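You operate a simulated robot arm through the tools that you are given. There is no shell and no other tool.

The job below is to be done with a simulated two-armed robot. You get a single attempt, and the scene is never put back.

TASK
One wheel ran backward: swap its direction and prove it with a run.
Fine: read the drive display; throw only that wheel's switch, wheels at rest; run till RUN HELD, stop button, main off.

Only the result counts: the job must be done as asked and must still hold three seconds after the hand-in. Knocking over, shifting, dropping, spilling or breaking anything else fails it.

THE ROBOT
Two 7-joint arms with two-finger grippers on one trunk that stands fixed in place. Base frame: the origin is at the foot of the trunk, x ahead of it, y to its left, z up. Lengths are in m, angles in rad, forces in N, time in s.
The left shoulder is at [0.094, 0.216, 1.197], the right one opposite. With the tool pointing down near the work surface each hand reaches from about 0.36 to 0.88 m from the base axis, measured 20 degrees to its own side. Payload 3.43 kg a hand.
The tool frame of a hand sits at the grasp point between the pads (the TCP): z along the fingers, y along the line on which they close. The tips reach 0.02 m beyond it. The gripper opens to 0.124 m; its body begins 0.093 m behind the TCP.
Orientation is that of the tool frame in the base frame, as a unit quaternion [w, x, y, z]. With the fingers straight down and closing along the base's y, the tool's x points along the base's -x, its y along +y and its z along -z.

THE INTERFACE
- The arms move only by the tool move_arm. It takes "left_series", "right_series" or both (then of equal length, played together; a hand with none holds still); each is a list of rows, each a list of 7 numbers: the shift along the base's x, y, z in m, then the turn, a rotation vector about the base's x, y, z in rad, then the closure, from 0 (fully open) to 1 (shut). In form: [[tx, ty, tz, rx, ry, rz, fingers], ...]. A call has 1 to 20 rows; each row shifts and turns the commanded pose from where the row before left it. Each row takes 0.2 s and may step no farther than 0.05 m and 0.15 rad from the row before; otherwise, or with a gripper value out of range, the whole call is refused. Where a pose cannot be reached the arm comes as near as it can. A force on the tool above 40 N (or 10 N above the force at the start of the call, whichever is more), or a blocked arm, ends the call early, and 0.2 s more pass. Each finger travels about 0.072 m/s and halts on what it meets, pressing with about 42 N; the grip force reading is that of the motor and also rises with nothing between the fingers. The clock runs only during rows and for 0.2 s after the last one: add rows that do not move to give the fingers time. It gives the time, the measured TCP pose, the force on the tool (base axes), the opening and the grip force at its end, in the units of the frame above (readings bear some noise), with the torque about the TCP (base axes, N m) and any sound that the robot's microphone picked up, and new pictures: "pictures" is both (left out), scene, wrist or none (wrist: the cameras of the hands that moved).
- Cameras (640 x 400 px; columns grow to the right, rows downward): "scene" is now at [0.2137, 0.042, 1.3746]; the picture's right is [0.54, -0.84, 0.00], its down [-0.40, -0.26, -0.88] and it looks along [0.74, 0.47, -0.48] (base axes); focal length 266 px, centre (320, 200). "left" rides on the left gripper at [0.082, -0.014, -0.14] in its tool frame; the picture's right is [0.17, 0.99, 0.00], its down [-0.83, 0.14, -0.54] and it looks along [-0.53, 0.09, 0.84] (tool axes); focal length 243 px, centre (320, 200). "right" rides on the right gripper at [0.082, 0.014, -0.14] in its tool frame; the picture's right is [-0.17, 0.99, 0.00], its down [-0.83, -0.14, -0.54] and it looks along [-0.53, -0.09, 0.84] (tool axes); focal length 243 px, centre (320, 200).
- slide_trunk(by): moves the trunk up (or, below 0, down) by that many m; the arms and the scene camera ride with it, the base frame stays. It gives what a move gives, with no picture.
- turn_head(pan, tilt): turns the head with the scene camera to pan (to the left, within 1.396 rad either way) and tilt (down, from -0.506 to 1.204), counted from straight ahead of the robot (the tilt from the chest, where the trunk bows). It gives what a move gives, and a new picture of the scene camera.
- probe_pixels(camera, pixels): there is no depth. For up to 12 entries [column, row, z] of the newest picture of that camera ("zoom" is the newest enlarged one), the place [x, y] in the base frame at which the ray of that pixel passes the height z, good to about 0.002 m, but the place of the scene camera against the robot may be out by one fixed shift of up to 0.018 m in any direction. The clock stands still meanwhile.
- close_up(camera, box): a new picture of the part [left, top, right, bottom] of that camera's present view, enlarged. The clock stands still meanwhile.
- finish_job(): hands the job in; it is judged then, once.

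Unless the task says otherwise, let go and move clear before handing in.

The tools are called after "Emit:" as a command line: name --argument value ..., lists and objects as JSON in quotes. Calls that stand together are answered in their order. move_arm: Moves the arms, as the interface text tells. Its arguments: {"type":"object","properties":{"left_series":{"type":"array"},"right_series":{"type":"array"},"pictures":{"type":"string","enum":["both","scene","wrist","none"]}},"required":[]} The other tools are called the same way: slide_trunk (by) moves the trunk up or down; turn_head (pan, tilt) turns the head that bears the scene camera; probe_pixels (camera, pixels) gives the place at which the rays of pixels pass given heights; close_up (camera, box) takes an enlarged picture of a part of a camera's view; finish_job () hands the job in.

At the start:

```text
clock: 0.0
left_position: [0.4118, 0.3995, 1.1994]
left_ee_rot: [0.0, 0.0, 1.0, 0.001]
left_ft_force: [-0.3, 0.0, 0.9]
left_torque: [0.01, 0.01, -0.01]
left_opening: 0.124
left_grip_force: 0.1
right_position: [0.4334, -0.0256, 1.1546]
right_ee_rot: [-0.001, -0.001, 1.0, 0.0]
right_ft_force: [0.4, 0.0, 0.4]
right_torque: [0.0, -0.01, 0.04]
right_opening: 0.124
right_grip_force: 0.0
trunk travel left (down, up): [-0.35, 0.241]
head pan, tilt (commanded): [0.571, 0.501]
```

scene: 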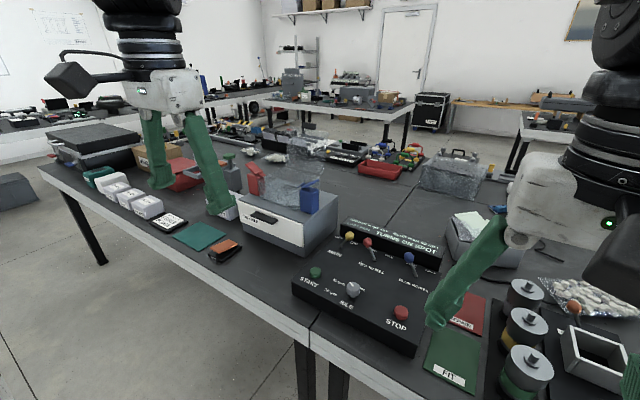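
right: 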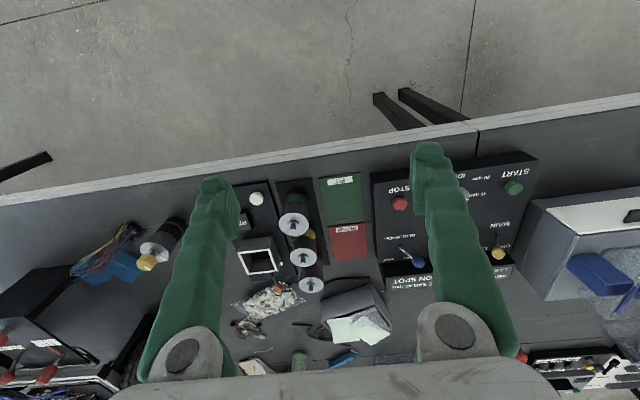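
left: 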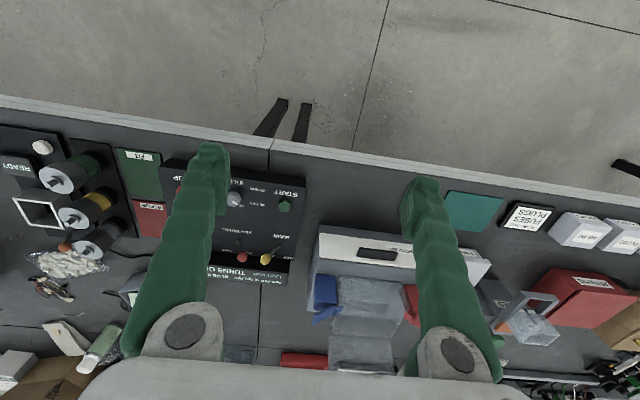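

The scene shows a black control panel around pixel (360,300) with START, STOP, knob and toggles, and a display strip around (395,245). I'll zoom in to read it.

Emit:
close_up --camera "scene" --box '[280, 200, 460, 360]'

Emit:
close_up --camera "right" --box '[360, 130, 560, 300]'

Emit:
close_up --camera "left" --box '[100, 130, 320, 300]'

```text
2.50 times, centred on (370, 280) of scene
```

zoom: 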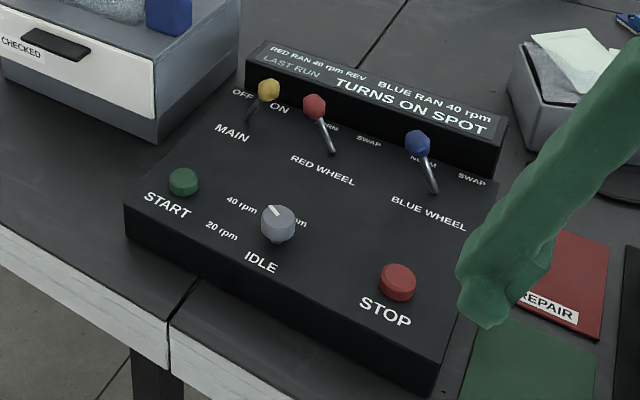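

```text
2.35 times, centred on (460, 215) of right
```

zoom: 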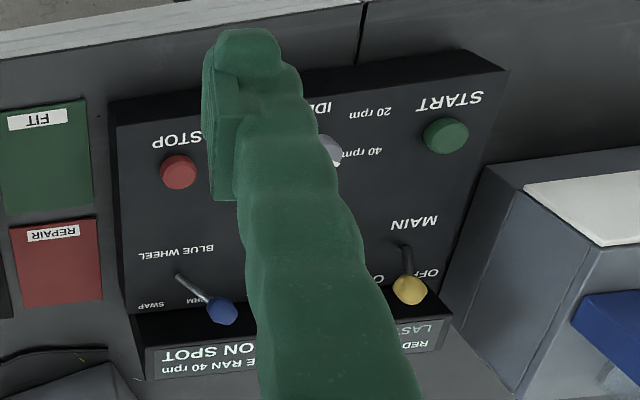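

```text
2.35 times, centred on (210, 215) of left
```

zoom: 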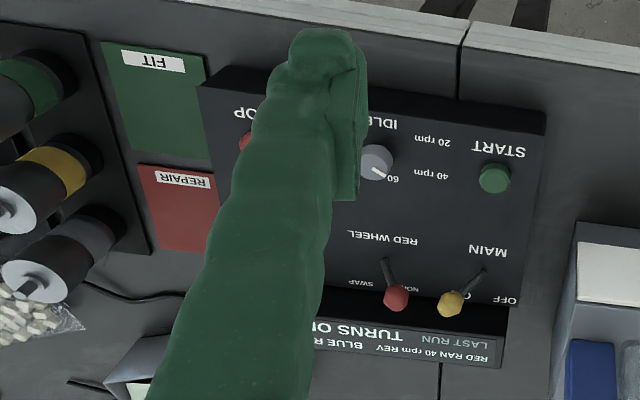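

The zoom reads "LAST RUN: RED RAN 40 rpm REV, BLUE RAN 40 rpm, TURNS ON SPOT", so red is the wheel to swap. The right hand blocks part of the panel, so I'll probe panel positions from both wrist cameras to find the height.

Emit:
probe_pixels --camera "scene" --pixels '[[315, 272, 0.8], [315, 272, 0.9], [400, 312, 0.8], [400, 312, 0.9], [352, 289, 0.8], [352, 289, 0.9], [350, 236, 0.8], [350, 236, 0.9], [367, 242, 0.9], [409, 257, 0.9], [367, 242, 0.8], [409, 257, 0.8]]'

Emit:
probe_pixels --camera "left" --pixels '[[284, 206, 0.8], [284, 206, 0.9], [234, 199, 0.8], [234, 199, 0.9], [265, 258, 0.8], [265, 258, 0.9], [242, 257, 0.8], [242, 257, 0.9]]'

Emit:
probe_pixels --camera "right" --pixels '[[514, 187, 0.8], [514, 187, 0.9], [400, 203, 0.8], [400, 203, 0.9], [498, 253, 0.8], [498, 253, 0.9], [419, 263, 0.8], [419, 263, 0.9]]'

```text
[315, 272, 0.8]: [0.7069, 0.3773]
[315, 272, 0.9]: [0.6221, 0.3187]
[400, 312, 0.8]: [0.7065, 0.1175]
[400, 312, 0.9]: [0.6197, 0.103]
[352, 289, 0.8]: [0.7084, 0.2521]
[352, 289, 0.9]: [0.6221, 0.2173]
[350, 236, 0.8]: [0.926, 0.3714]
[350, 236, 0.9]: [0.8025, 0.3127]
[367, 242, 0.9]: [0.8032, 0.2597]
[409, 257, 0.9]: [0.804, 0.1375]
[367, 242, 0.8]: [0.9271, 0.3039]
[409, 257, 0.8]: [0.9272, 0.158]
```

```text
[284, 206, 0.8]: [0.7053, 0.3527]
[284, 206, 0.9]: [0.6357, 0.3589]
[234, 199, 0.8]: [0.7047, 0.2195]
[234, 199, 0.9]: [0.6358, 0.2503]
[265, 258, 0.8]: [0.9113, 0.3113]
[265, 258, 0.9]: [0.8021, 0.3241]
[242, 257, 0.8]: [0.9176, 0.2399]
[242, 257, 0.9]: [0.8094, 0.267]
```

```text
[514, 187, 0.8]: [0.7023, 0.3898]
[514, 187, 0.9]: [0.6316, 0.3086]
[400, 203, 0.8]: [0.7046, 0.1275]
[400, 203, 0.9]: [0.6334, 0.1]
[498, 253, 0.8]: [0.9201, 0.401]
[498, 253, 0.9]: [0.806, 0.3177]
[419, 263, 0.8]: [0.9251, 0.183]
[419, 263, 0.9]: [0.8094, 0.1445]
```

START triangulates to about (0.674, 0.355, 0.842), and the lever tips sit near x≈0.81, z≈0.89. I'll move the right hand aside to get a clear view of the panel.

Emit:
move_arm --right_series '[[0, -0.05, 0.02, 0, 0, 0, 0.5], [0, -0.05, 0.02, 0, 0, 0, 1], [0, -0.05, 0.02, 0, 0, 0, 1], [0, -0.05, 0, 0, 0, 0, 1], [0, -0.03, 0, 0, 0, 0, 1], [0, 0, 0, 0, 0, 0, 1]]' --pictures "both"

```text
refused: row 1 steps farther than a row can; nothing moved
```

The row was refused because its combined step exceeds 0.05 m, so I'll use smaller steps.

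Emit:
move_arm --right_series '[[0, -0.045, 0.015, 0, 0, 0, 0.5], [0, -0.045, 0.015, 0, 0, 0, 1], [0, -0.045, 0.015, 0, 0, 0, 1], [0, -0.045, 0, 0, 0, 0, 1], [0, -0.04, 0, 0, 0, 0, 1], [0, 0, 0, 0, 0, 0, 1]]' --pictures "both"

```text
clock: 1.4
left_position: [0.4114, 0.3996, 1.1996]
left_ee_rot: [0.0, 0.001, 1.0, 0.0]
left_ft_force: [0.2, -0.3, 0.5]
left_torque: [-0.01, -0.01, -0.01]
left_opening: 0.1241
left_grip_force: 0.1
right_position: [0.3877, -0.2135, 1.1299]
right_ee_rot: [0.002, 0.001, 1.0, -0.001]
right_ft_force: [0.7, -1.2, 0.4]
right_torque: [0.02, 0.01, -0.01]
right_opening: 0.0
right_grip_force: 34.3
right hand out of reach, approached as far as the arm can: row 1, 2, 3, 4, 5
trunk travel left (down, up): [-0.35, 0.241]
head pan, tilt (commanded): [0.571, 0.501]
```

scene: 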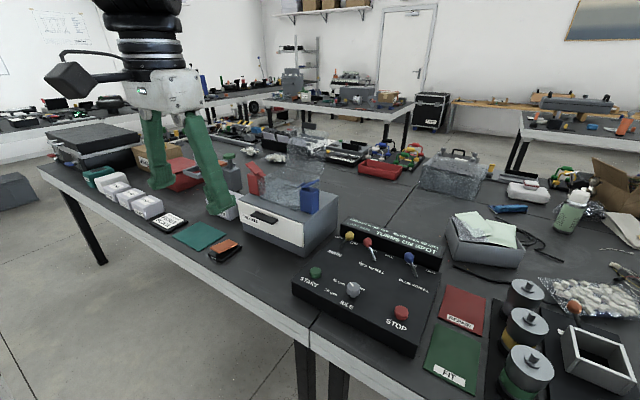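
right: 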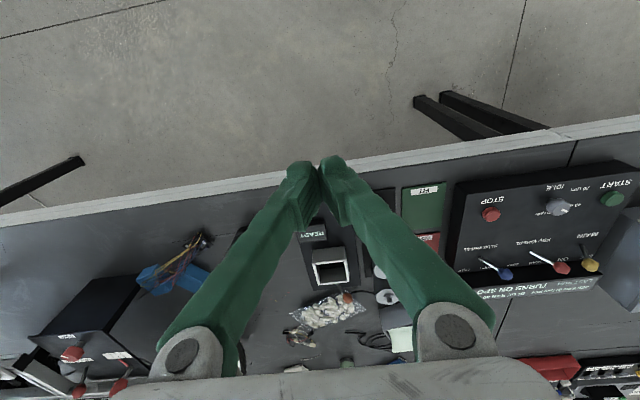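

The panel is now unobstructed in the scene picture. I'll zoom in on the knob, levers and display.

Emit:
close_up --camera "scene" --box '[325, 210, 455, 290]'

Emit:
close_up --camera "scene" --box '[295, 250, 425, 345]'

Emit:
close_up --camera "right" --box '[440, 160, 640, 300]'

```text
4.92 times, centred on (390, 250) of scene
```

zoom: 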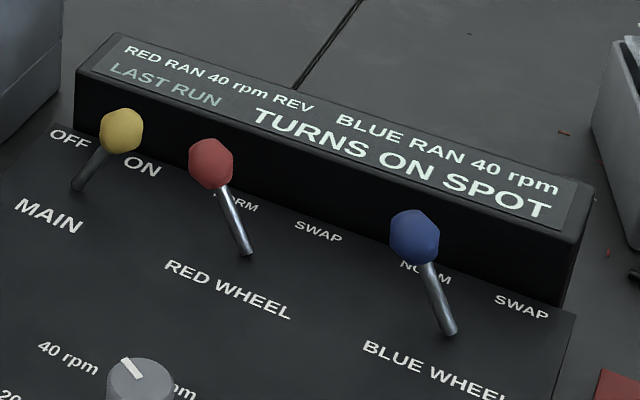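

```text
4.21 times, centred on (360, 298) of scene
```

zoom: 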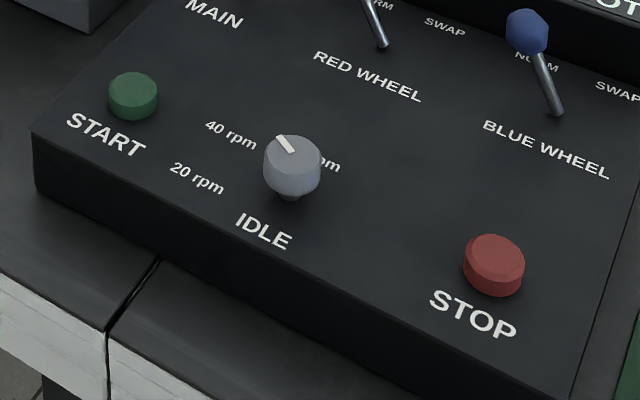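

```text
2.86 times, centred on (540, 230) of right
```

zoom: 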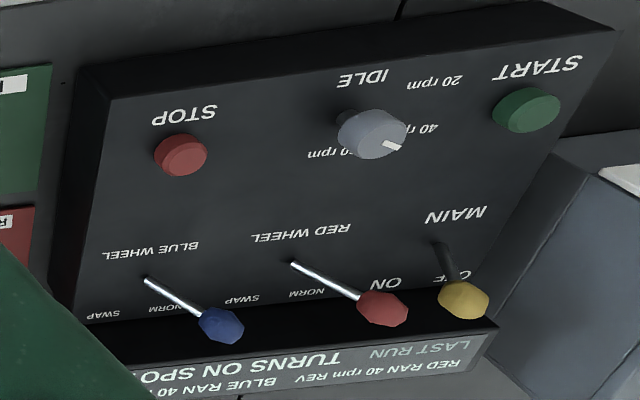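

I need the lever bases to tell which way each lever leans, so I'll probe the lever-base and label pixels at panel height.

Emit:
probe_pixels --camera "scene" --pixels '[[340.8, 247.4, 0.83], [375.4, 260.6, 0.83], [416.4, 277, 0.83], [349.8, 235.8, 0.893], [367.9, 242.4, 0.893], [409.3, 257.4, 0.893], [334.3, 237.9, 0.83], [353.8, 243.8, 0.83], [373.5, 251.5, 0.83], [389.7, 256.9, 0.83], [348.5, 340, 0.83], [415, 356, 0.83]]'

Emit:
probe_pixels --camera "right" --pixels '[[576.8, 245.5, 0.83], [530.3, 251.6, 0.83], [478.9, 257.9, 0.83], [590, 265, 0.893], [561, 267, 0.893], [505, 274, 0.893], [603, 198, 0.842], [490, 214, 0.842], [555, 206, 0.87], [540, 203, 0.83]]'

```text
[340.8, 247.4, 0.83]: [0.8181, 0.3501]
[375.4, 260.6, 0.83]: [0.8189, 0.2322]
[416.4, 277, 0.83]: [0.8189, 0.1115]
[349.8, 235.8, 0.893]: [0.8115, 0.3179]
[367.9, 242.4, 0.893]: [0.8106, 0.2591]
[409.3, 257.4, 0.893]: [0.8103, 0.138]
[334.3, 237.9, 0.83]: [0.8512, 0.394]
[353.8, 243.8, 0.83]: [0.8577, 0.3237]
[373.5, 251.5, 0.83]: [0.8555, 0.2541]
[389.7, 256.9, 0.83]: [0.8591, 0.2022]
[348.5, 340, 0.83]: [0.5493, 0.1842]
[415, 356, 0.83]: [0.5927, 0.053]
```

```text
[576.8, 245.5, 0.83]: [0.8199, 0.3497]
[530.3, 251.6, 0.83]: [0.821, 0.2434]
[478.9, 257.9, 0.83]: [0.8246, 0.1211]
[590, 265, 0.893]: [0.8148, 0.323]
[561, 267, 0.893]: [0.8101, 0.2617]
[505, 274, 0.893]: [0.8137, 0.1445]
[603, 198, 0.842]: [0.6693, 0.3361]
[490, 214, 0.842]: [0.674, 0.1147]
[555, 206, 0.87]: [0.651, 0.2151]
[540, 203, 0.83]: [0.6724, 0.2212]
```

MAIN leans toward ON (base y≈0.350, tip y≈0.32), and both wheel levers lean to NORM. Next I'll work out where the knob's pointer aims.

Emit:
close_up --camera "left" --box '[190, 160, 320, 245]'

Emit:
probe_pixels --camera "scene" --pixels '[[350.0, 282.8, 0.87], [353.5, 287, 0.87], [353, 297, 0.835], [338.9, 282.6, 0.83], [330.8, 292.8, 0.83], [346.9, 305.6, 0.83], [365, 290, 0.83]]'

Emit:
close_up --camera "right" --box '[520, 175, 630, 245]'

```text
4.71 times, centred on (255, 202) of left
```

zoom: 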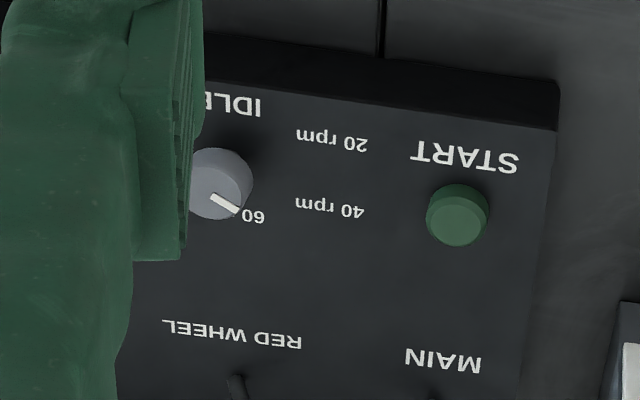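

```text
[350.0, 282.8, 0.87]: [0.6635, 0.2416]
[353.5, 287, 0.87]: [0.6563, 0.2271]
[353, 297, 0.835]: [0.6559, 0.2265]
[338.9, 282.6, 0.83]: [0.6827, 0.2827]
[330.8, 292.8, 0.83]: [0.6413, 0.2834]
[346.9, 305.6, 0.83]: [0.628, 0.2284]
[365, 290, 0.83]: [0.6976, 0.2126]
```

```text
5.71 times, centred on (575, 210) of right
```

zoom: 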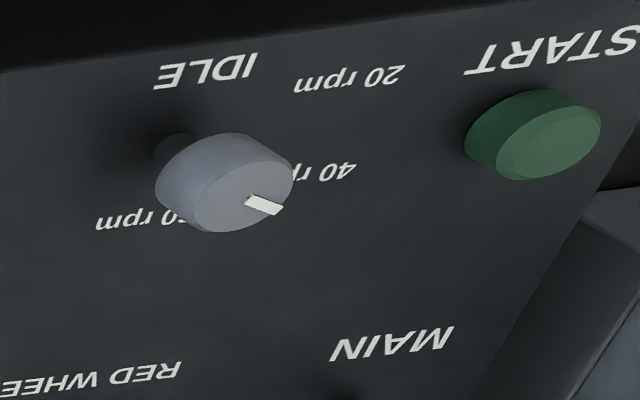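

The knob pointer direction (≈64°) matches the 40 rpm label (≈66°), MAIN is ON, and the display shows LAST RUN, so the wheels are at rest. I'll close the left fingers to see how wide they are before working near the levers.

Emit:
move_arm --left_series '[[0, 0, 0, 0, 0, 0, 0.5], [0, 0, 0, 0, 0, 0, 1], [0, 0, 0, 0, 0, 0, 1], [0, 0, 0, 0, 0, 0, 1], [0, 0, 0, 0, 0, 0, 1]]' --pictures "both"

Emit:
close_up --camera "scene" --box '[90, 60, 290, 230]'

Emit:
close_up --camera "left" --box '[220, 100, 420, 240]'

```text
clock: 2.6
left_position: [0.4114, 0.3984, 1.1985]
left_ee_rot: [0.001, -0.001, 1.0, 0.001]
left_ft_force: [-0.3, -0.6, -0.4]
left_torque: [0.01, -0.02, -0.03]
left_opening: 0.0003
left_grip_force: 34.5
right_position: [0.3865, -0.2137, 1.1305]
right_ee_rot: [0.002, 0.002, 1.0, -0.001]
right_ft_force: [-0.4, 0.1, -0.6]
right_torque: [0.02, -0.01, 0.02]
right_opening: 0.0
right_grip_force: 34.5
trunk travel left (down, up): [-0.35, 0.241]
head pan, tilt (commanded): [0.571, 0.501]
```

scene: 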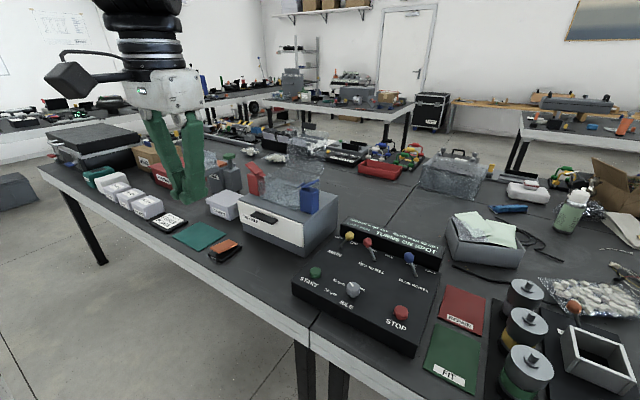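
left: 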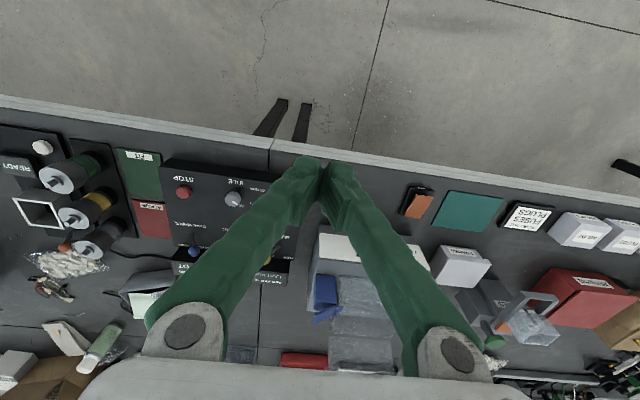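

```text
2.35 times, centred on (190, 145) of scene
```

zoom: 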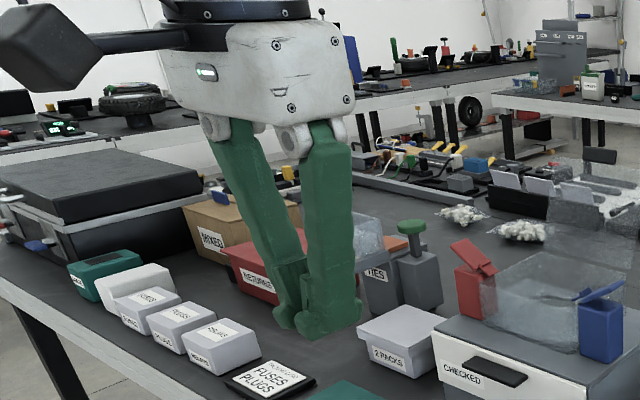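

```text
2.86 times, centred on (320, 170) of left
```

zoom: 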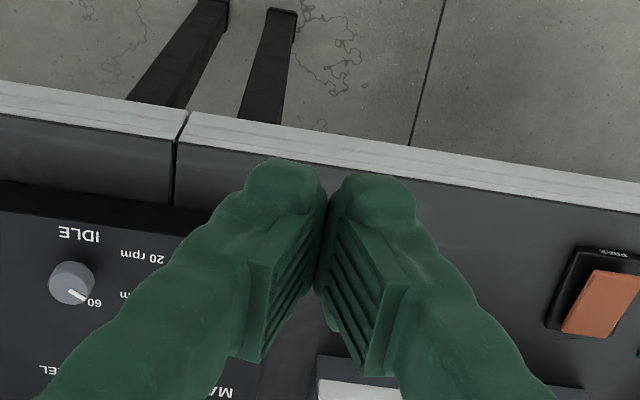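

Closed, the fingers are about 0.044 m wide across y, too wide for the roughly 0.032 m gap between the red and yellow balls. I'll use a single open finger, so I need to check the gray "CHECKED" box and display clearance.

Emit:
close_up --camera "scene" --box '[220, 130, 360, 270]'

Emit:
close_up --camera "scene" --box '[330, 210, 400, 255]'

```text
2.86 times, centred on (290, 200) of scene
```

zoom: 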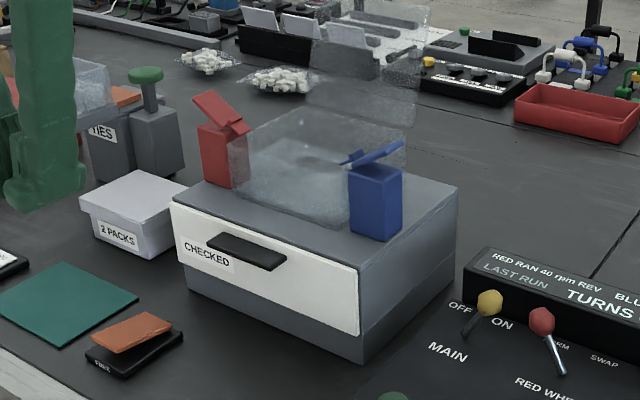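

```text
8.89 times, centred on (365, 232) of scene
```

zoom: 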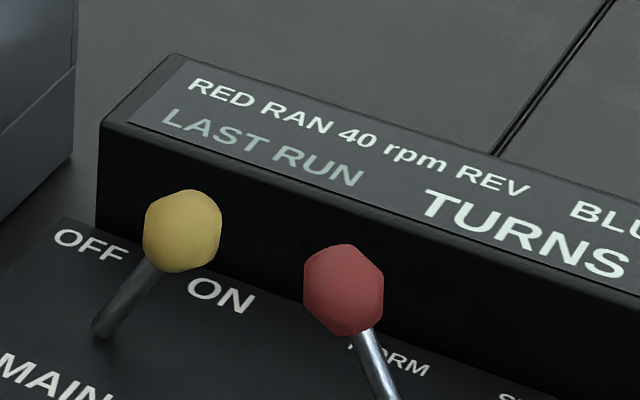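

I'll probe the CHECKED box corners and the display's top edges to know the clearances.

Emit:
probe_pixels --camera "scene" --pixels '[[305, 255.2, 0.76], [305, 255.2, 0.78], [304, 224, 0.86], [304, 224, 0.88], [338, 195, 0.86], [338, 195, 0.88], [349.5, 235.5, 0.893], [367.7, 242, 0.893], [340.5, 223.5, 0.87], [340, 237, 0.83], [442, 257, 0.87], [307, 355, 0.83]]'

Emit:
close_up --camera "left" --box '[140, 150, 340, 300]'

```text
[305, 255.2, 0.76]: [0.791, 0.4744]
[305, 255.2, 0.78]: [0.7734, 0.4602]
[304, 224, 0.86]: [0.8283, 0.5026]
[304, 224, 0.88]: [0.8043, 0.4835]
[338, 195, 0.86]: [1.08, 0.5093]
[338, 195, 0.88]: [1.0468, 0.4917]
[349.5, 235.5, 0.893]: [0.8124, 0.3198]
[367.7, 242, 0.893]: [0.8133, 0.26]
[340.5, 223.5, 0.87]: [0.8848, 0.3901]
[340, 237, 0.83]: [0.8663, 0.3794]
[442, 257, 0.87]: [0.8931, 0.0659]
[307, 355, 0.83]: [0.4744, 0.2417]
```

```text
2.67 times, centred on (240, 225) of left
```

zoom: 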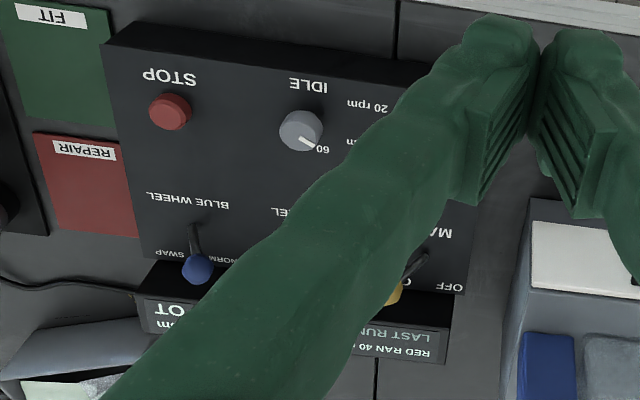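

The CHECKED box's right face is at y≈0.467 with its top at z≈0.897, and the red and yellow balls have a gap at y≈0.277–0.308. I'll bring the left hand in front of the levers, high up, opened to about 0.108 m and pitched slightly forward, then look.

Emit:
move_arm --left_series '[[0.036, -0.0056, -0.0185, 0, -0.0375, 0, 0.129], [0.036, -0.0056, -0.0185, 0, -0.0375, 0, 0.129], [0.036, -0.0056, -0.0185, 0, -0.0375, 0, 0.129], [0.036, -0.0056, -0.0185, 0, -0.0375, 0, 0.129], [0.036, -0.0056, -0.0185, 0, -0.0375, 0, 0.129], [0.036, -0.0056, -0.0185, 0, -0.0375, 0, 0.129], [0.036, -0.0056, -0.0185, 0, -0.0375, 0, 0.129], [0.036, -0.0056, -0.0185, 0, -0.0375, 0, 0.129], [0, 0, 0, 0, 0, 0, 0.129]]' --pictures "both"

```text
clock: 4.6
left_position: [0.6978, 0.3531, 1.05]
left_ee_rot: [0.151, 0.0, 0.989, -0.001]
left_ft_force: [0.4, 0.8, -0.3]
left_torque: [0.0, -0.02, 0.0]
left_opening: 0.1078
left_grip_force: 0.0
right_position: [0.3855, -0.2135, 1.1296]
right_ee_rot: [0.002, 0.001, 1.0, 0.0]
right_ft_force: [0.1, 0.5, -0.1]
right_torque: [0.02, 0.01, 0.0]
right_opening: 0.0002
right_grip_force: 34.3
trunk travel left (down, up): [-0.35, 0.241]
head pan, tilt (commanded): [0.571, 0.501]
```

scene: 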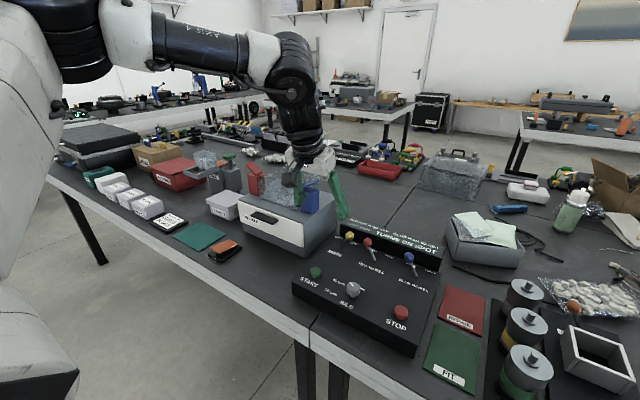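
left: 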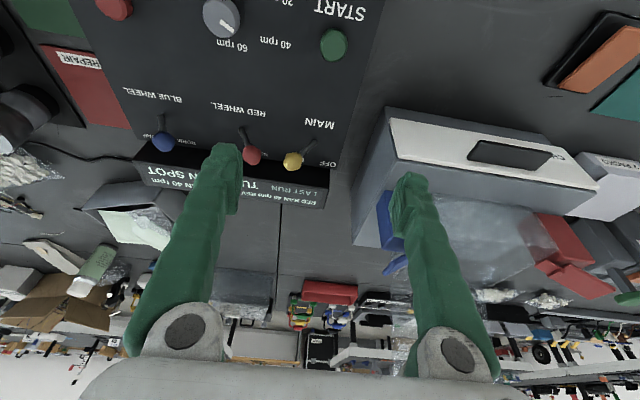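

The wrist camera now sees the red ball near (252,155) and yellow near (293,161). I'll zoom in and measure.

Emit:
close_up --camera "left" --box '[130, 80, 350, 215]'

Emit:
probe_pixels --camera "left" --pixels '[[252, 155, 0.893], [293, 161, 0.893], [163, 142, 0.893], [240, 128, 0.83], [314, 140, 0.83]]'

```text
2.91 times, centred on (240, 148) of left
```

zoom: 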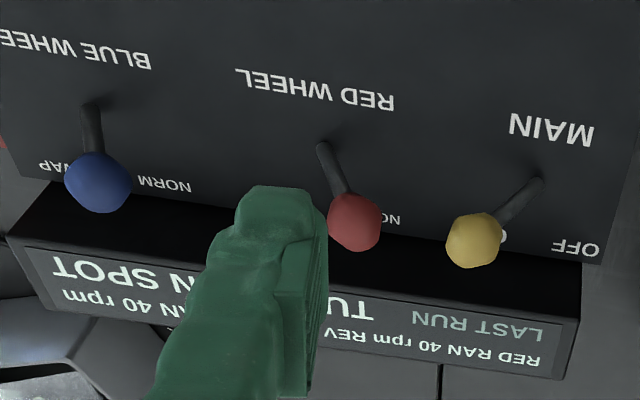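

```text
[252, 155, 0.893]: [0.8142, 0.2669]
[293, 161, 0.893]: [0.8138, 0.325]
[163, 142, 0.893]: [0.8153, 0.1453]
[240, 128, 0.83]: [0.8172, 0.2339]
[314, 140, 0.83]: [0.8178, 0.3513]
```

Red ball is at about (0.814, 0.266, 0.892) and yellow at about (0.814, 0.3245). I'll check the finger's own edges in this view to calibrate its true lateral position.

Emit:
probe_pixels --camera "left" --pixels '[[213, 150, 1.031], [242, 150, 1.031], [213, 150, 1.04], [242, 150, 1.04], [226, 144, 1.031], [394, 190, 1.04], [428, 185, 1.04], [410, 174, 1.031]]'

Emit:
close_up --camera "scene" --box '[270, 120, 400, 240]'

```text
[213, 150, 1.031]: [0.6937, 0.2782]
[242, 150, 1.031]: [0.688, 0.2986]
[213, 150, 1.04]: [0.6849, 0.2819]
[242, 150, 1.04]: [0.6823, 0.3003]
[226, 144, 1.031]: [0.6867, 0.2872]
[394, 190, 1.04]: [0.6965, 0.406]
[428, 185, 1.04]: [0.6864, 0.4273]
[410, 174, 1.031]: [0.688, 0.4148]
```

```text
3.33 times, centred on (335, 180) of scene
```

zoom: 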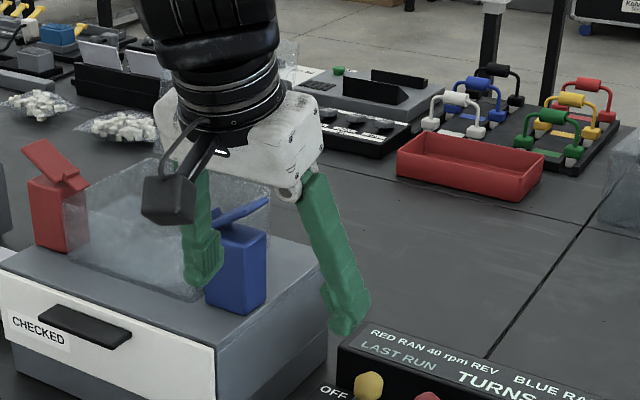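

The finger edges match the TCP readings (inner face y≈0.299, width 0.0205). I'll descend in front of the levers to TCP z≈0.884 at x≈0.74, y≈0.357, and look again.

Emit:
move_arm --left_series '[[0.008, 0.0008, -0.033, 0, 0, 0, 0.129], [0.008, 0.0008, -0.033, 0, 0, 0, 0.129], [0.008, 0.0008, -0.033, 0, 0, 0, 0.129], [0.008, 0.0008, -0.033, 0, 0, 0, 0.129], [0.008, 0.0008, -0.033, 0, 0, 0, 0.129], [0, 0, 0, 0, 0, 0, 0.129]]' --pictures "both"

Emit:
close_up --camera "left" --box '[150, 80, 370, 215]'

Emit:
close_up --camera "scene" --box '[310, 190, 430, 280]'

```text
clock: 6.0
left_position: [0.7419, 0.3571, 0.8864]
left_ee_rot: [0.151, 0.0, 0.989, 0.0]
left_ft_force: [-0.7, 0.1, 0.4]
left_torque: [0.03, -0.02, -0.01]
left_opening: 0.108
left_grip_force: 0.1
right_position: [0.3852, -0.2143, 1.131]
right_ee_rot: [0.002, 0.002, 1.0, 0.0]
right_ft_force: [-0.1, 0.3, 0.0]
right_torque: [0.01, -0.03, 0.03]
right_opening: 0.0
right_grip_force: 33.9
trunk travel left (down, up): [-0.35, 0.241]
head pan, tilt (commanded): [0.571, 0.501]
```

scene: 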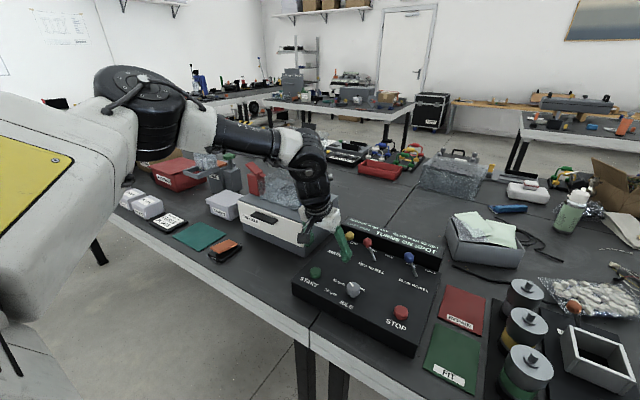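
left: 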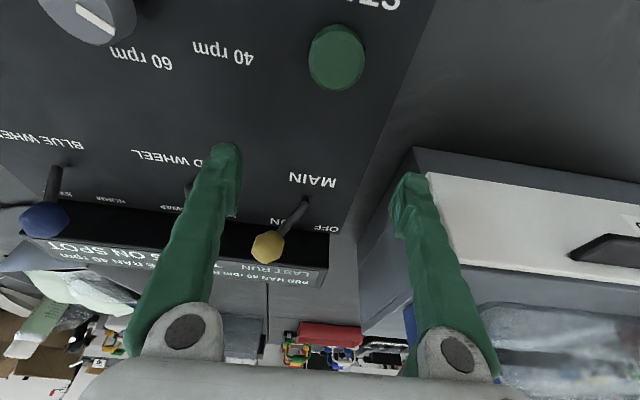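

```text
2.91 times, centred on (260, 148) of left
```

zoom: 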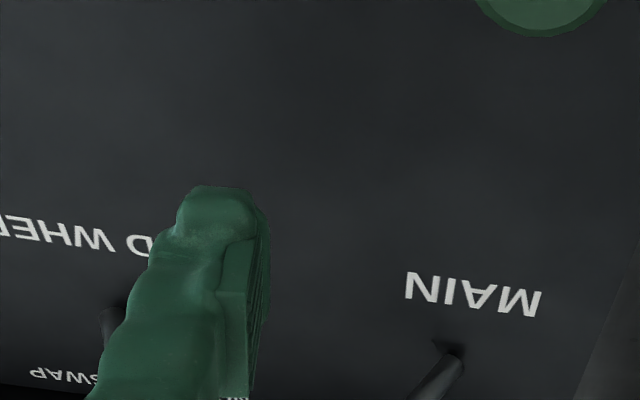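

```text
4.44 times, centred on (370, 235) of scene
```

zoom: 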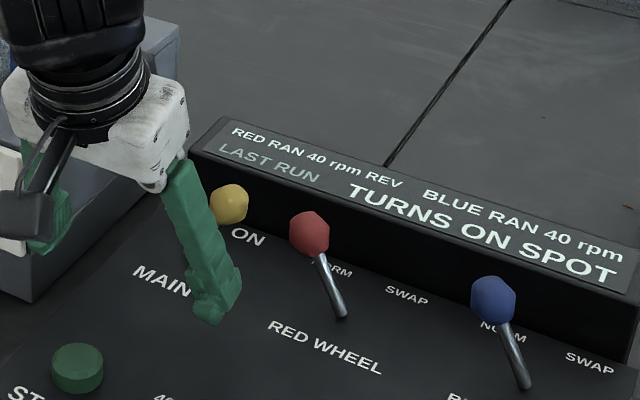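

The finger (zoom (215,300)) is lined up between the yellow and red levers. I'll move straight forward about 0.045 m in small steps.

Emit:
move_arm --left_series '[[0.012, 0, -0.0005, 0, 0, 0, 0.129], [0.012, 0, -0.0005, 0, 0, 0, 0.129], [0.012, 0, -0.0005, 0, 0, 0, 0.129], [0.009, 0, -0.0005, 0, 0, 0, 0.129], [0, 0, 0, 0, 0, 0, 0.129]]' --pictures "both"

Emit:
close_up --camera "left" --box '[130, 90, 350, 230]'

Emit:
close_up --camera "scene" --box '[310, 200, 410, 270]'

```text
clock: 7.2
left_position: [0.779, 0.3637, 0.8833]
left_ee_rot: [0.15, -0.001, 0.989, 0.0]
left_ft_force: [-0.4, 0.4, -0.1]
left_torque: [0.02, -0.01, 0.02]
left_opening: 0.1079
left_grip_force: 0.0
left hand out of reach, approached as far as the arm can: row 4
right_position: [0.3857, -0.2134, 1.1298]
right_ee_rot: [0.002, 0.002, 1.0, 0.001]
right_ft_force: [-0.3, 0.3, -0.1]
right_torque: [0.02, 0.01, 0.03]
right_opening: 0.0
right_grip_force: 34.5
trunk travel left (down, up): [-0.35, 0.241]
head pan, tilt (commanded): [0.571, 0.501]
```

scene: 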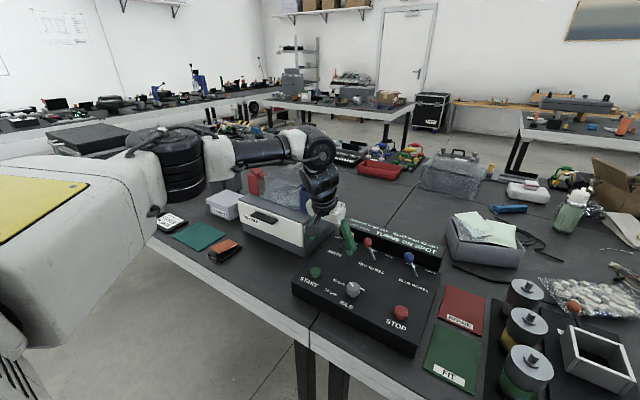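
left: 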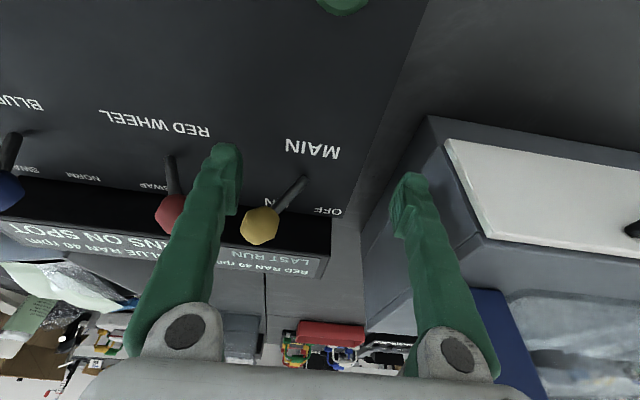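

```text
2.86 times, centred on (240, 160) of left
```

zoom: 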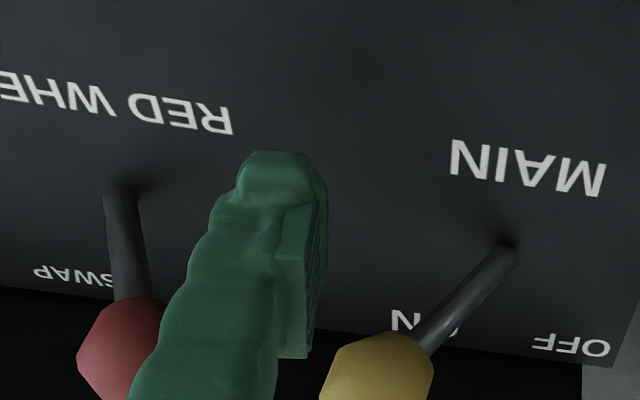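

```text
5.71 times, centred on (360, 235) of scene
```

zoom: 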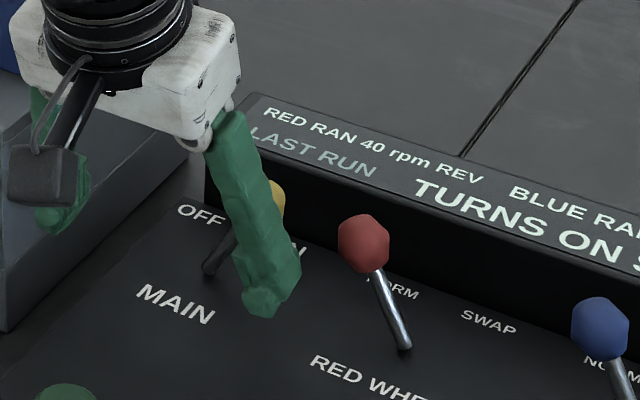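

Row 4 hit the reach limit and the hand drifted to y=0.3637, close to the yellow ball, so I'll back straight out. Then I'll pitch further forward (about 0.5 rad total), which brings the wrist nearer.

Emit:
move_arm --left_series '[[-0.02, 0, 0, 0, 0, 0, 0.129], [-0.02, 0, 0, 0, 0, 0, 0.129], [-0.015, 0, 0.01, 0, 0, 0, 0.129], [0, 0, 0.01, 0, -0.1, 0, 0.129], [0, 0, 0, 0, -0.1, 0, 0.129], [0, 0, 0, 0, 0, 0, 0.129]]' --pictures "both"

```text
clock: 8.6
left_position: [0.7242, 0.3627, 0.9024]
left_ee_rot: [0.248, 0.0, 0.969, -0.001]
left_ft_force: [-0.3, -0.1, 0.8]
left_torque: [-0.01, 0.02, 0.0]
left_opening: 0.1078
left_grip_force: 0.0
right_position: [0.3853, -0.2134, 1.1305]
right_ee_rot: [0.001, 0.002, 1.0, 0.001]
right_ft_force: [-0.1, 0.2, 0.4]
right_torque: [0.0, 0.01, 0.03]
right_opening: 0.0
right_grip_force: 34.3
trunk travel left (down, up): [-0.35, 0.241]
head pan, tilt (commanded): [0.571, 0.501]
```

scene: 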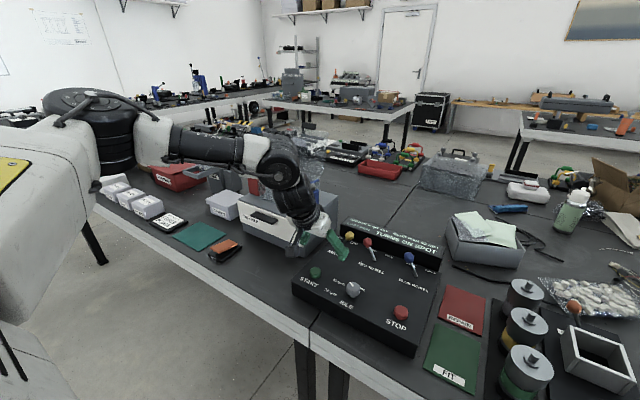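
left: 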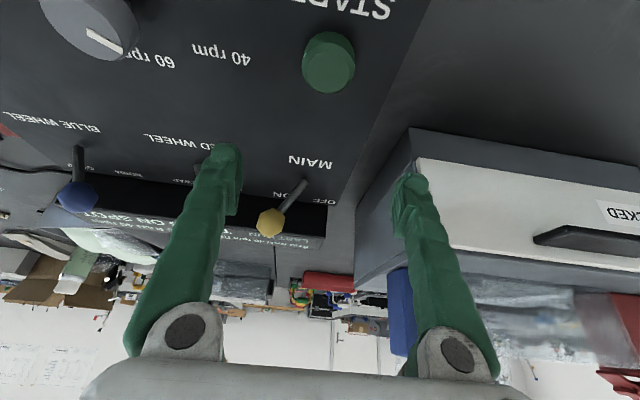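

The pitch is now 0.50 rad and the commanded pose was reset to the reached one, so y is 0.3627. I'll correct y to 0.357, lower to z≈0.878, and take part of the forward move.

Emit:
move_arm --left_series '[[0, -0.0029, -0.012, 0, 0, 0, 0.129], [0, -0.0029, -0.012, 0, 0, 0, 0.129], [0.012, 0, 0, 0, 0, 0, 0.129], [0.012, 0, 0, 0, 0, 0, 0.129], [0, 0, 0, 0, 0, 0, 0.129]]' --pictures "both"

Emit:
close_up --camera "left" --box '[130, 100, 350, 250]'

Emit:
close_up --camera "scene" --box '[310, 200, 410, 270]'

```text
clock: 9.8
left_position: [0.7494, 0.3553, 0.8791]
left_ee_rot: [0.248, 0.0, 0.969, 0.001]
left_ft_force: [-0.5, 0.5, -0.1]
left_torque: [0.03, 0.01, -0.02]
left_opening: 0.1082
left_grip_force: 0.1
right_position: [0.3847, -0.2135, 1.1313]
right_ee_rot: [0.003, 0.002, 1.0, 0.0]
right_ft_force: [0.1, 0.0, 0.3]
right_torque: [0.0, -0.02, 0.03]
right_opening: 0.0001
right_grip_force: 34.6
trunk travel left (down, up): [-0.35, 0.241]
head pan, tilt (commanded): [0.571, 0.501]
```

scene: 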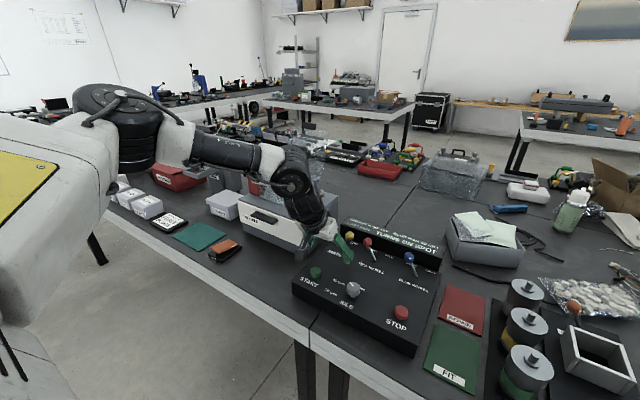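
left: 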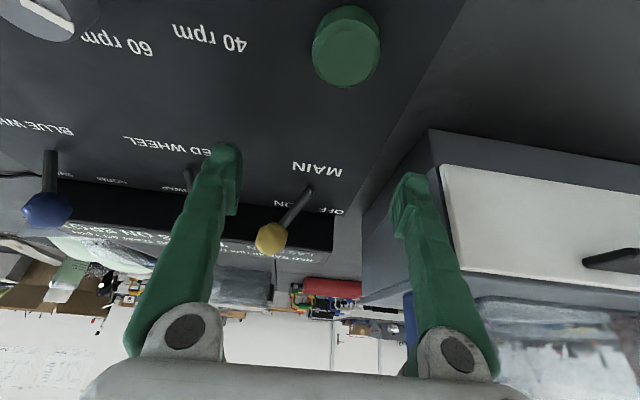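

```text
2.67 times, centred on (240, 175) of left
```

zoom: 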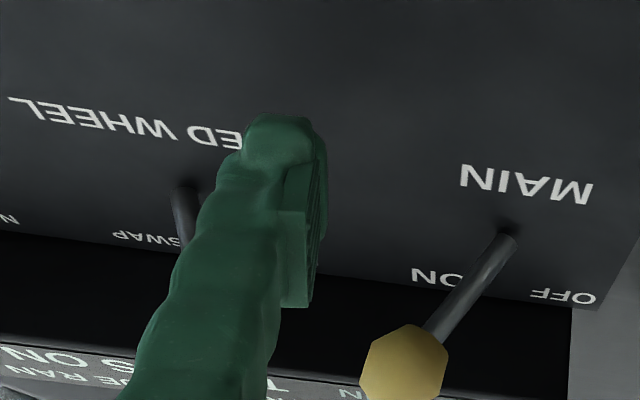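

```text
5.71 times, centred on (360, 235) of scene
```

zoom: 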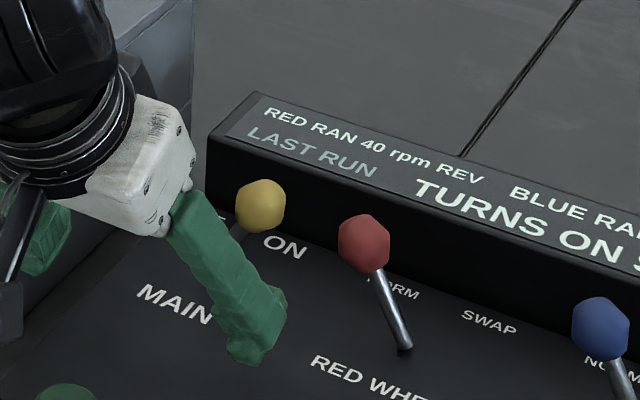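

The finger is in front of the gap at x=0.749, y=0.355. I'll move forward in small steps to x≈0.79, watching force and reach.

Emit:
move_arm --left_series '[[0.012, 0.001, 0, 0, 0, 0, 0.129], [0.012, 0, 0, 0, 0, 0, 0.129], [0.01, 0, 0, 0, 0, 0, 0.129], [0, 0, 0, 0, 0, 0, 0.129]]' --pictures "both"

Emit:
close_up --camera "left" --box '[130, 100, 350, 250]'

Emit:
close_up --camera "scene" --box '[310, 200, 410, 270]'

```text
clock: 10.8
left_position: [0.7808, 0.3571, 0.8798]
left_ee_rot: [0.248, 0.0, 0.969, -0.001]
left_ft_force: [0.6, 0.2, 0.0]
left_torque: [-0.03, 0.0, 0.0]
left_opening: 0.108
left_grip_force: 0.0
right_position: [0.3862, -0.2138, 1.131]
right_ee_rot: [0.001, 0.002, 1.0, 0.0]
right_ft_force: [0.1, -0.6, 0.1]
right_torque: [0.02, 0.01, -0.01]
right_opening: 0.0
right_grip_force: 34.2
trunk travel left (down, up): [-0.35, 0.241]
head pan, tilt (commanded): [0.571, 0.501]
```

scene: 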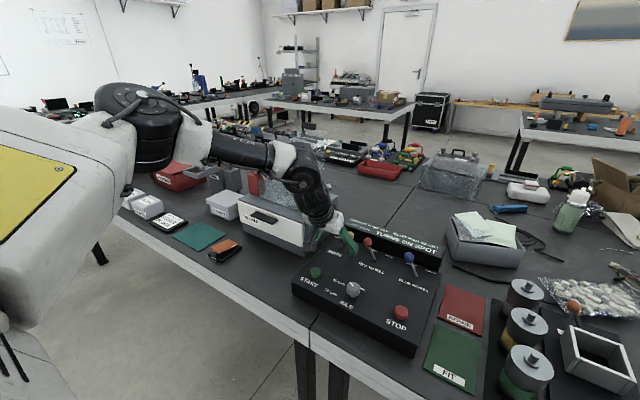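
left: 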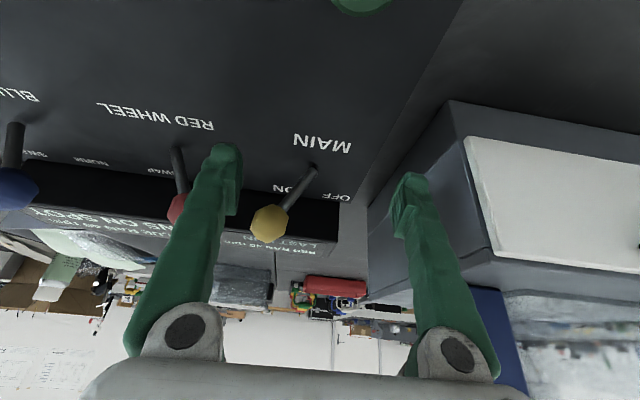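

```text
2.67 times, centred on (240, 175) of left
```

zoom: 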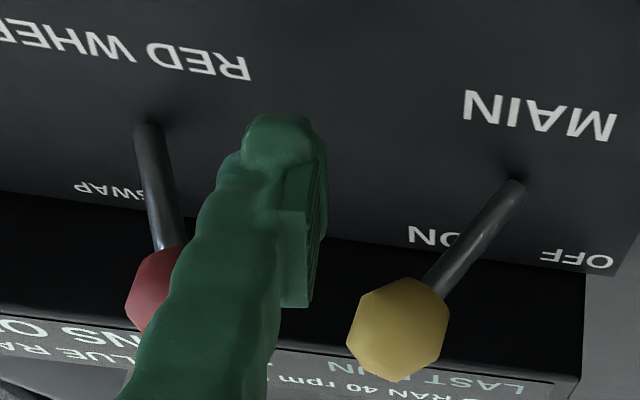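

```text
5.71 times, centred on (360, 235) of scene
```

zoom: 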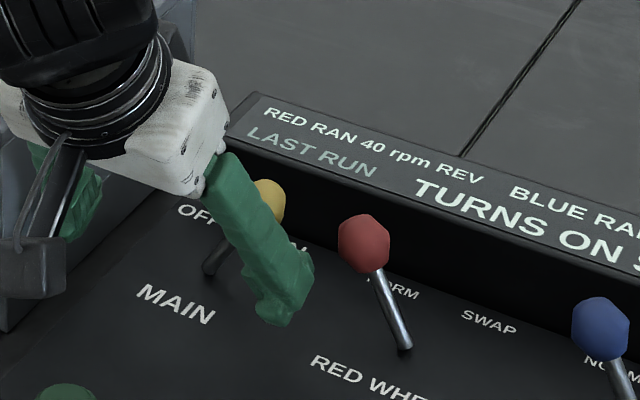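

The finger is in line with the gap, with yellow's edge at zoom col 348 and the pad edge at 328. I'll take the last 0.015 m forward.

Emit:
move_arm --left_series '[[0.008, 0, 0, 0, 0, 0, 0.129], [0.007, 0, 0, 0, 0, 0, 0.129], [0, 0, 0, 0, 0, 0, 0.129]]' --pictures "both"

Emit:
close_up --camera "left" --box '[130, 100, 350, 250]'

Emit:
close_up --camera "scene" --box '[310, 200, 410, 270]'

```text
clock: 11.6
left_position: [0.7972, 0.3576, 0.8796]
left_ee_rot: [0.247, 0.0, 0.969, 0.0]
left_ft_force: [-0.4, 0.0, 0.8]
left_torque: [0.01, -0.01, 0.0]
left_opening: 0.1082
left_grip_force: 0.1
right_position: [0.3868, -0.2133, 1.13]
right_ee_rot: [0.002, 0.002, 1.0, 0.0]
right_ft_force: [0.5, 0.2, 0.5]
right_torque: [-0.01, 0.02, -0.02]
right_opening: 0.0001
right_grip_force: 34.1
trunk travel left (down, up): [-0.35, 0.241]
head pan, tilt (commanded): [0.571, 0.501]
```

scene: 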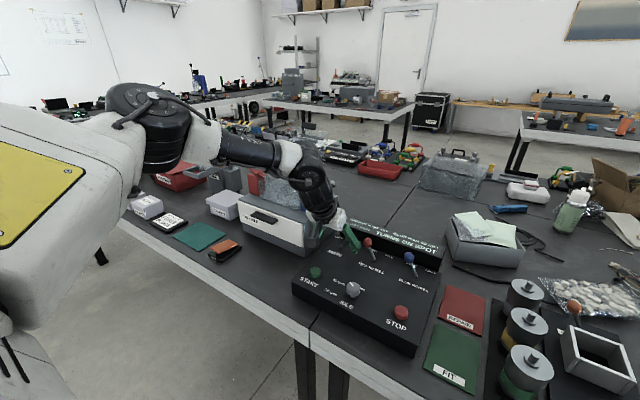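
left: 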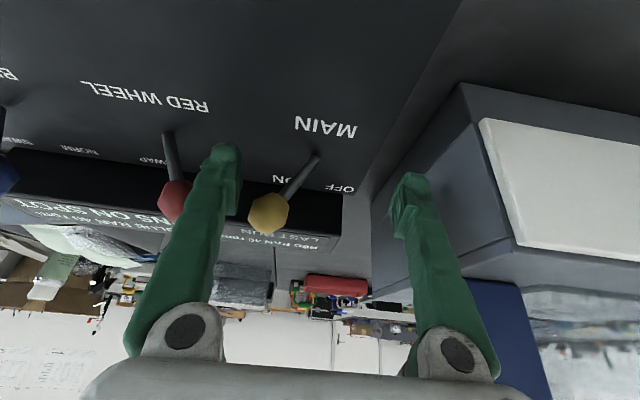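

```text
2.67 times, centred on (240, 175) of left
```

zoom: 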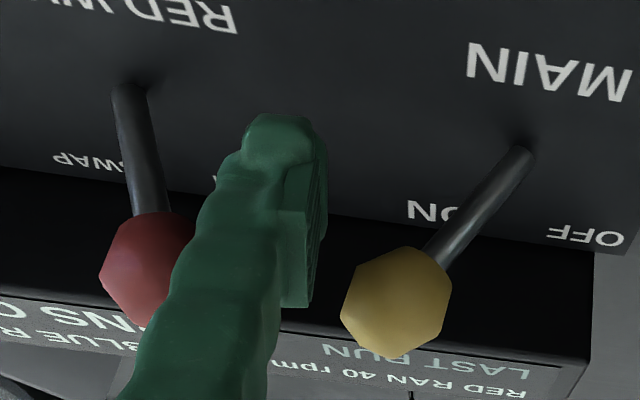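

```text
5.71 times, centred on (360, 235) of scene
```

zoom: 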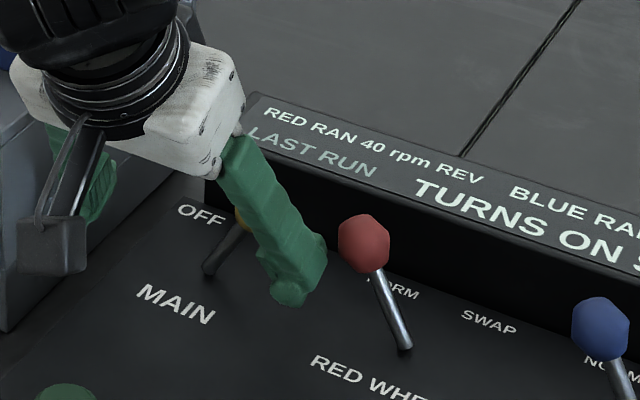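

The finger is between the two balls without contact (force ~0). To be sure it meets the red ball squarely, I'll go another 0.01 m forward and check.

Emit:
move_arm --left_series '[[0.005, 0, 0, 0, 0, 0, 0.129], [0.005, 0, 0, 0, 0, 0, 0.129], [0, 0, 0, 0, 0, 0, 0.129]]' --pictures "wrist"

Emit:
close_up --camera "left" --box '[130, 100, 350, 250]'

Emit:
close_up --camera "scene" --box '[330, 210, 400, 260]'

```text
clock: 12.4
left_position: [0.8074, 0.3563, 0.8803]
left_ee_rot: [0.248, -0.001, 0.969, 0.001]
left_ft_force: [-0.1, -0.5, 0.5]
left_torque: [0.01, 0.01, 0.02]
left_opening: 0.1082
left_grip_force: 0.0
right_position: [0.3866, -0.2137, 1.1294]
right_ee_rot: [0.001, 0.002, 1.0, -0.001]
right_ft_force: [-0.4, 1.1, -0.4]
right_torque: [0.02, -0.01, -0.03]
right_opening: 0.0
right_grip_force: 34.8
trunk travel left (down, up): [-0.35, 0.241]
head pan, tilt (commanded): [0.571, 0.501]
```

left: 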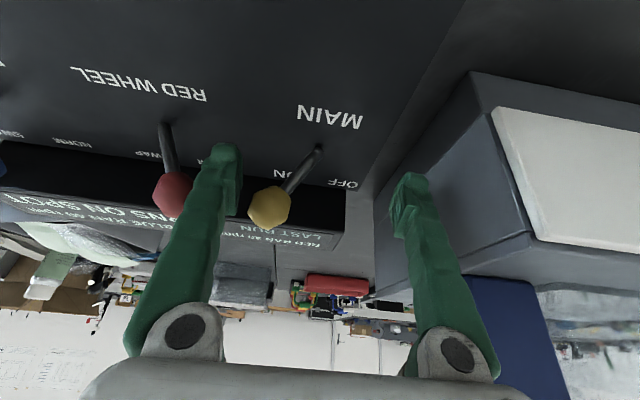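

```text
2.67 times, centred on (240, 175) of left
```

zoom: 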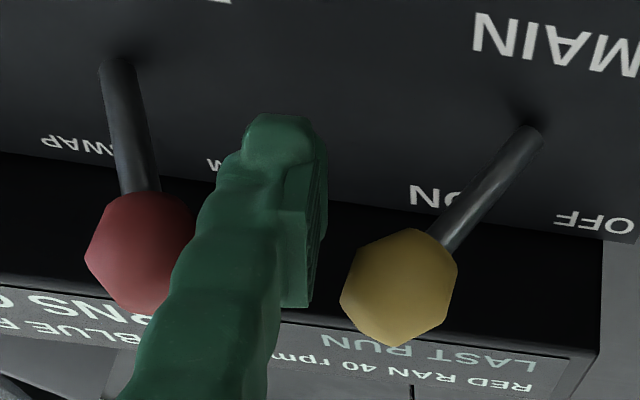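

```text
8.00 times, centred on (365, 235) of scene
```

zoom: 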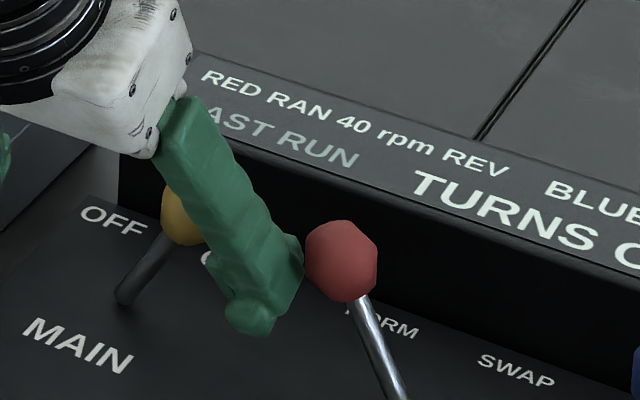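

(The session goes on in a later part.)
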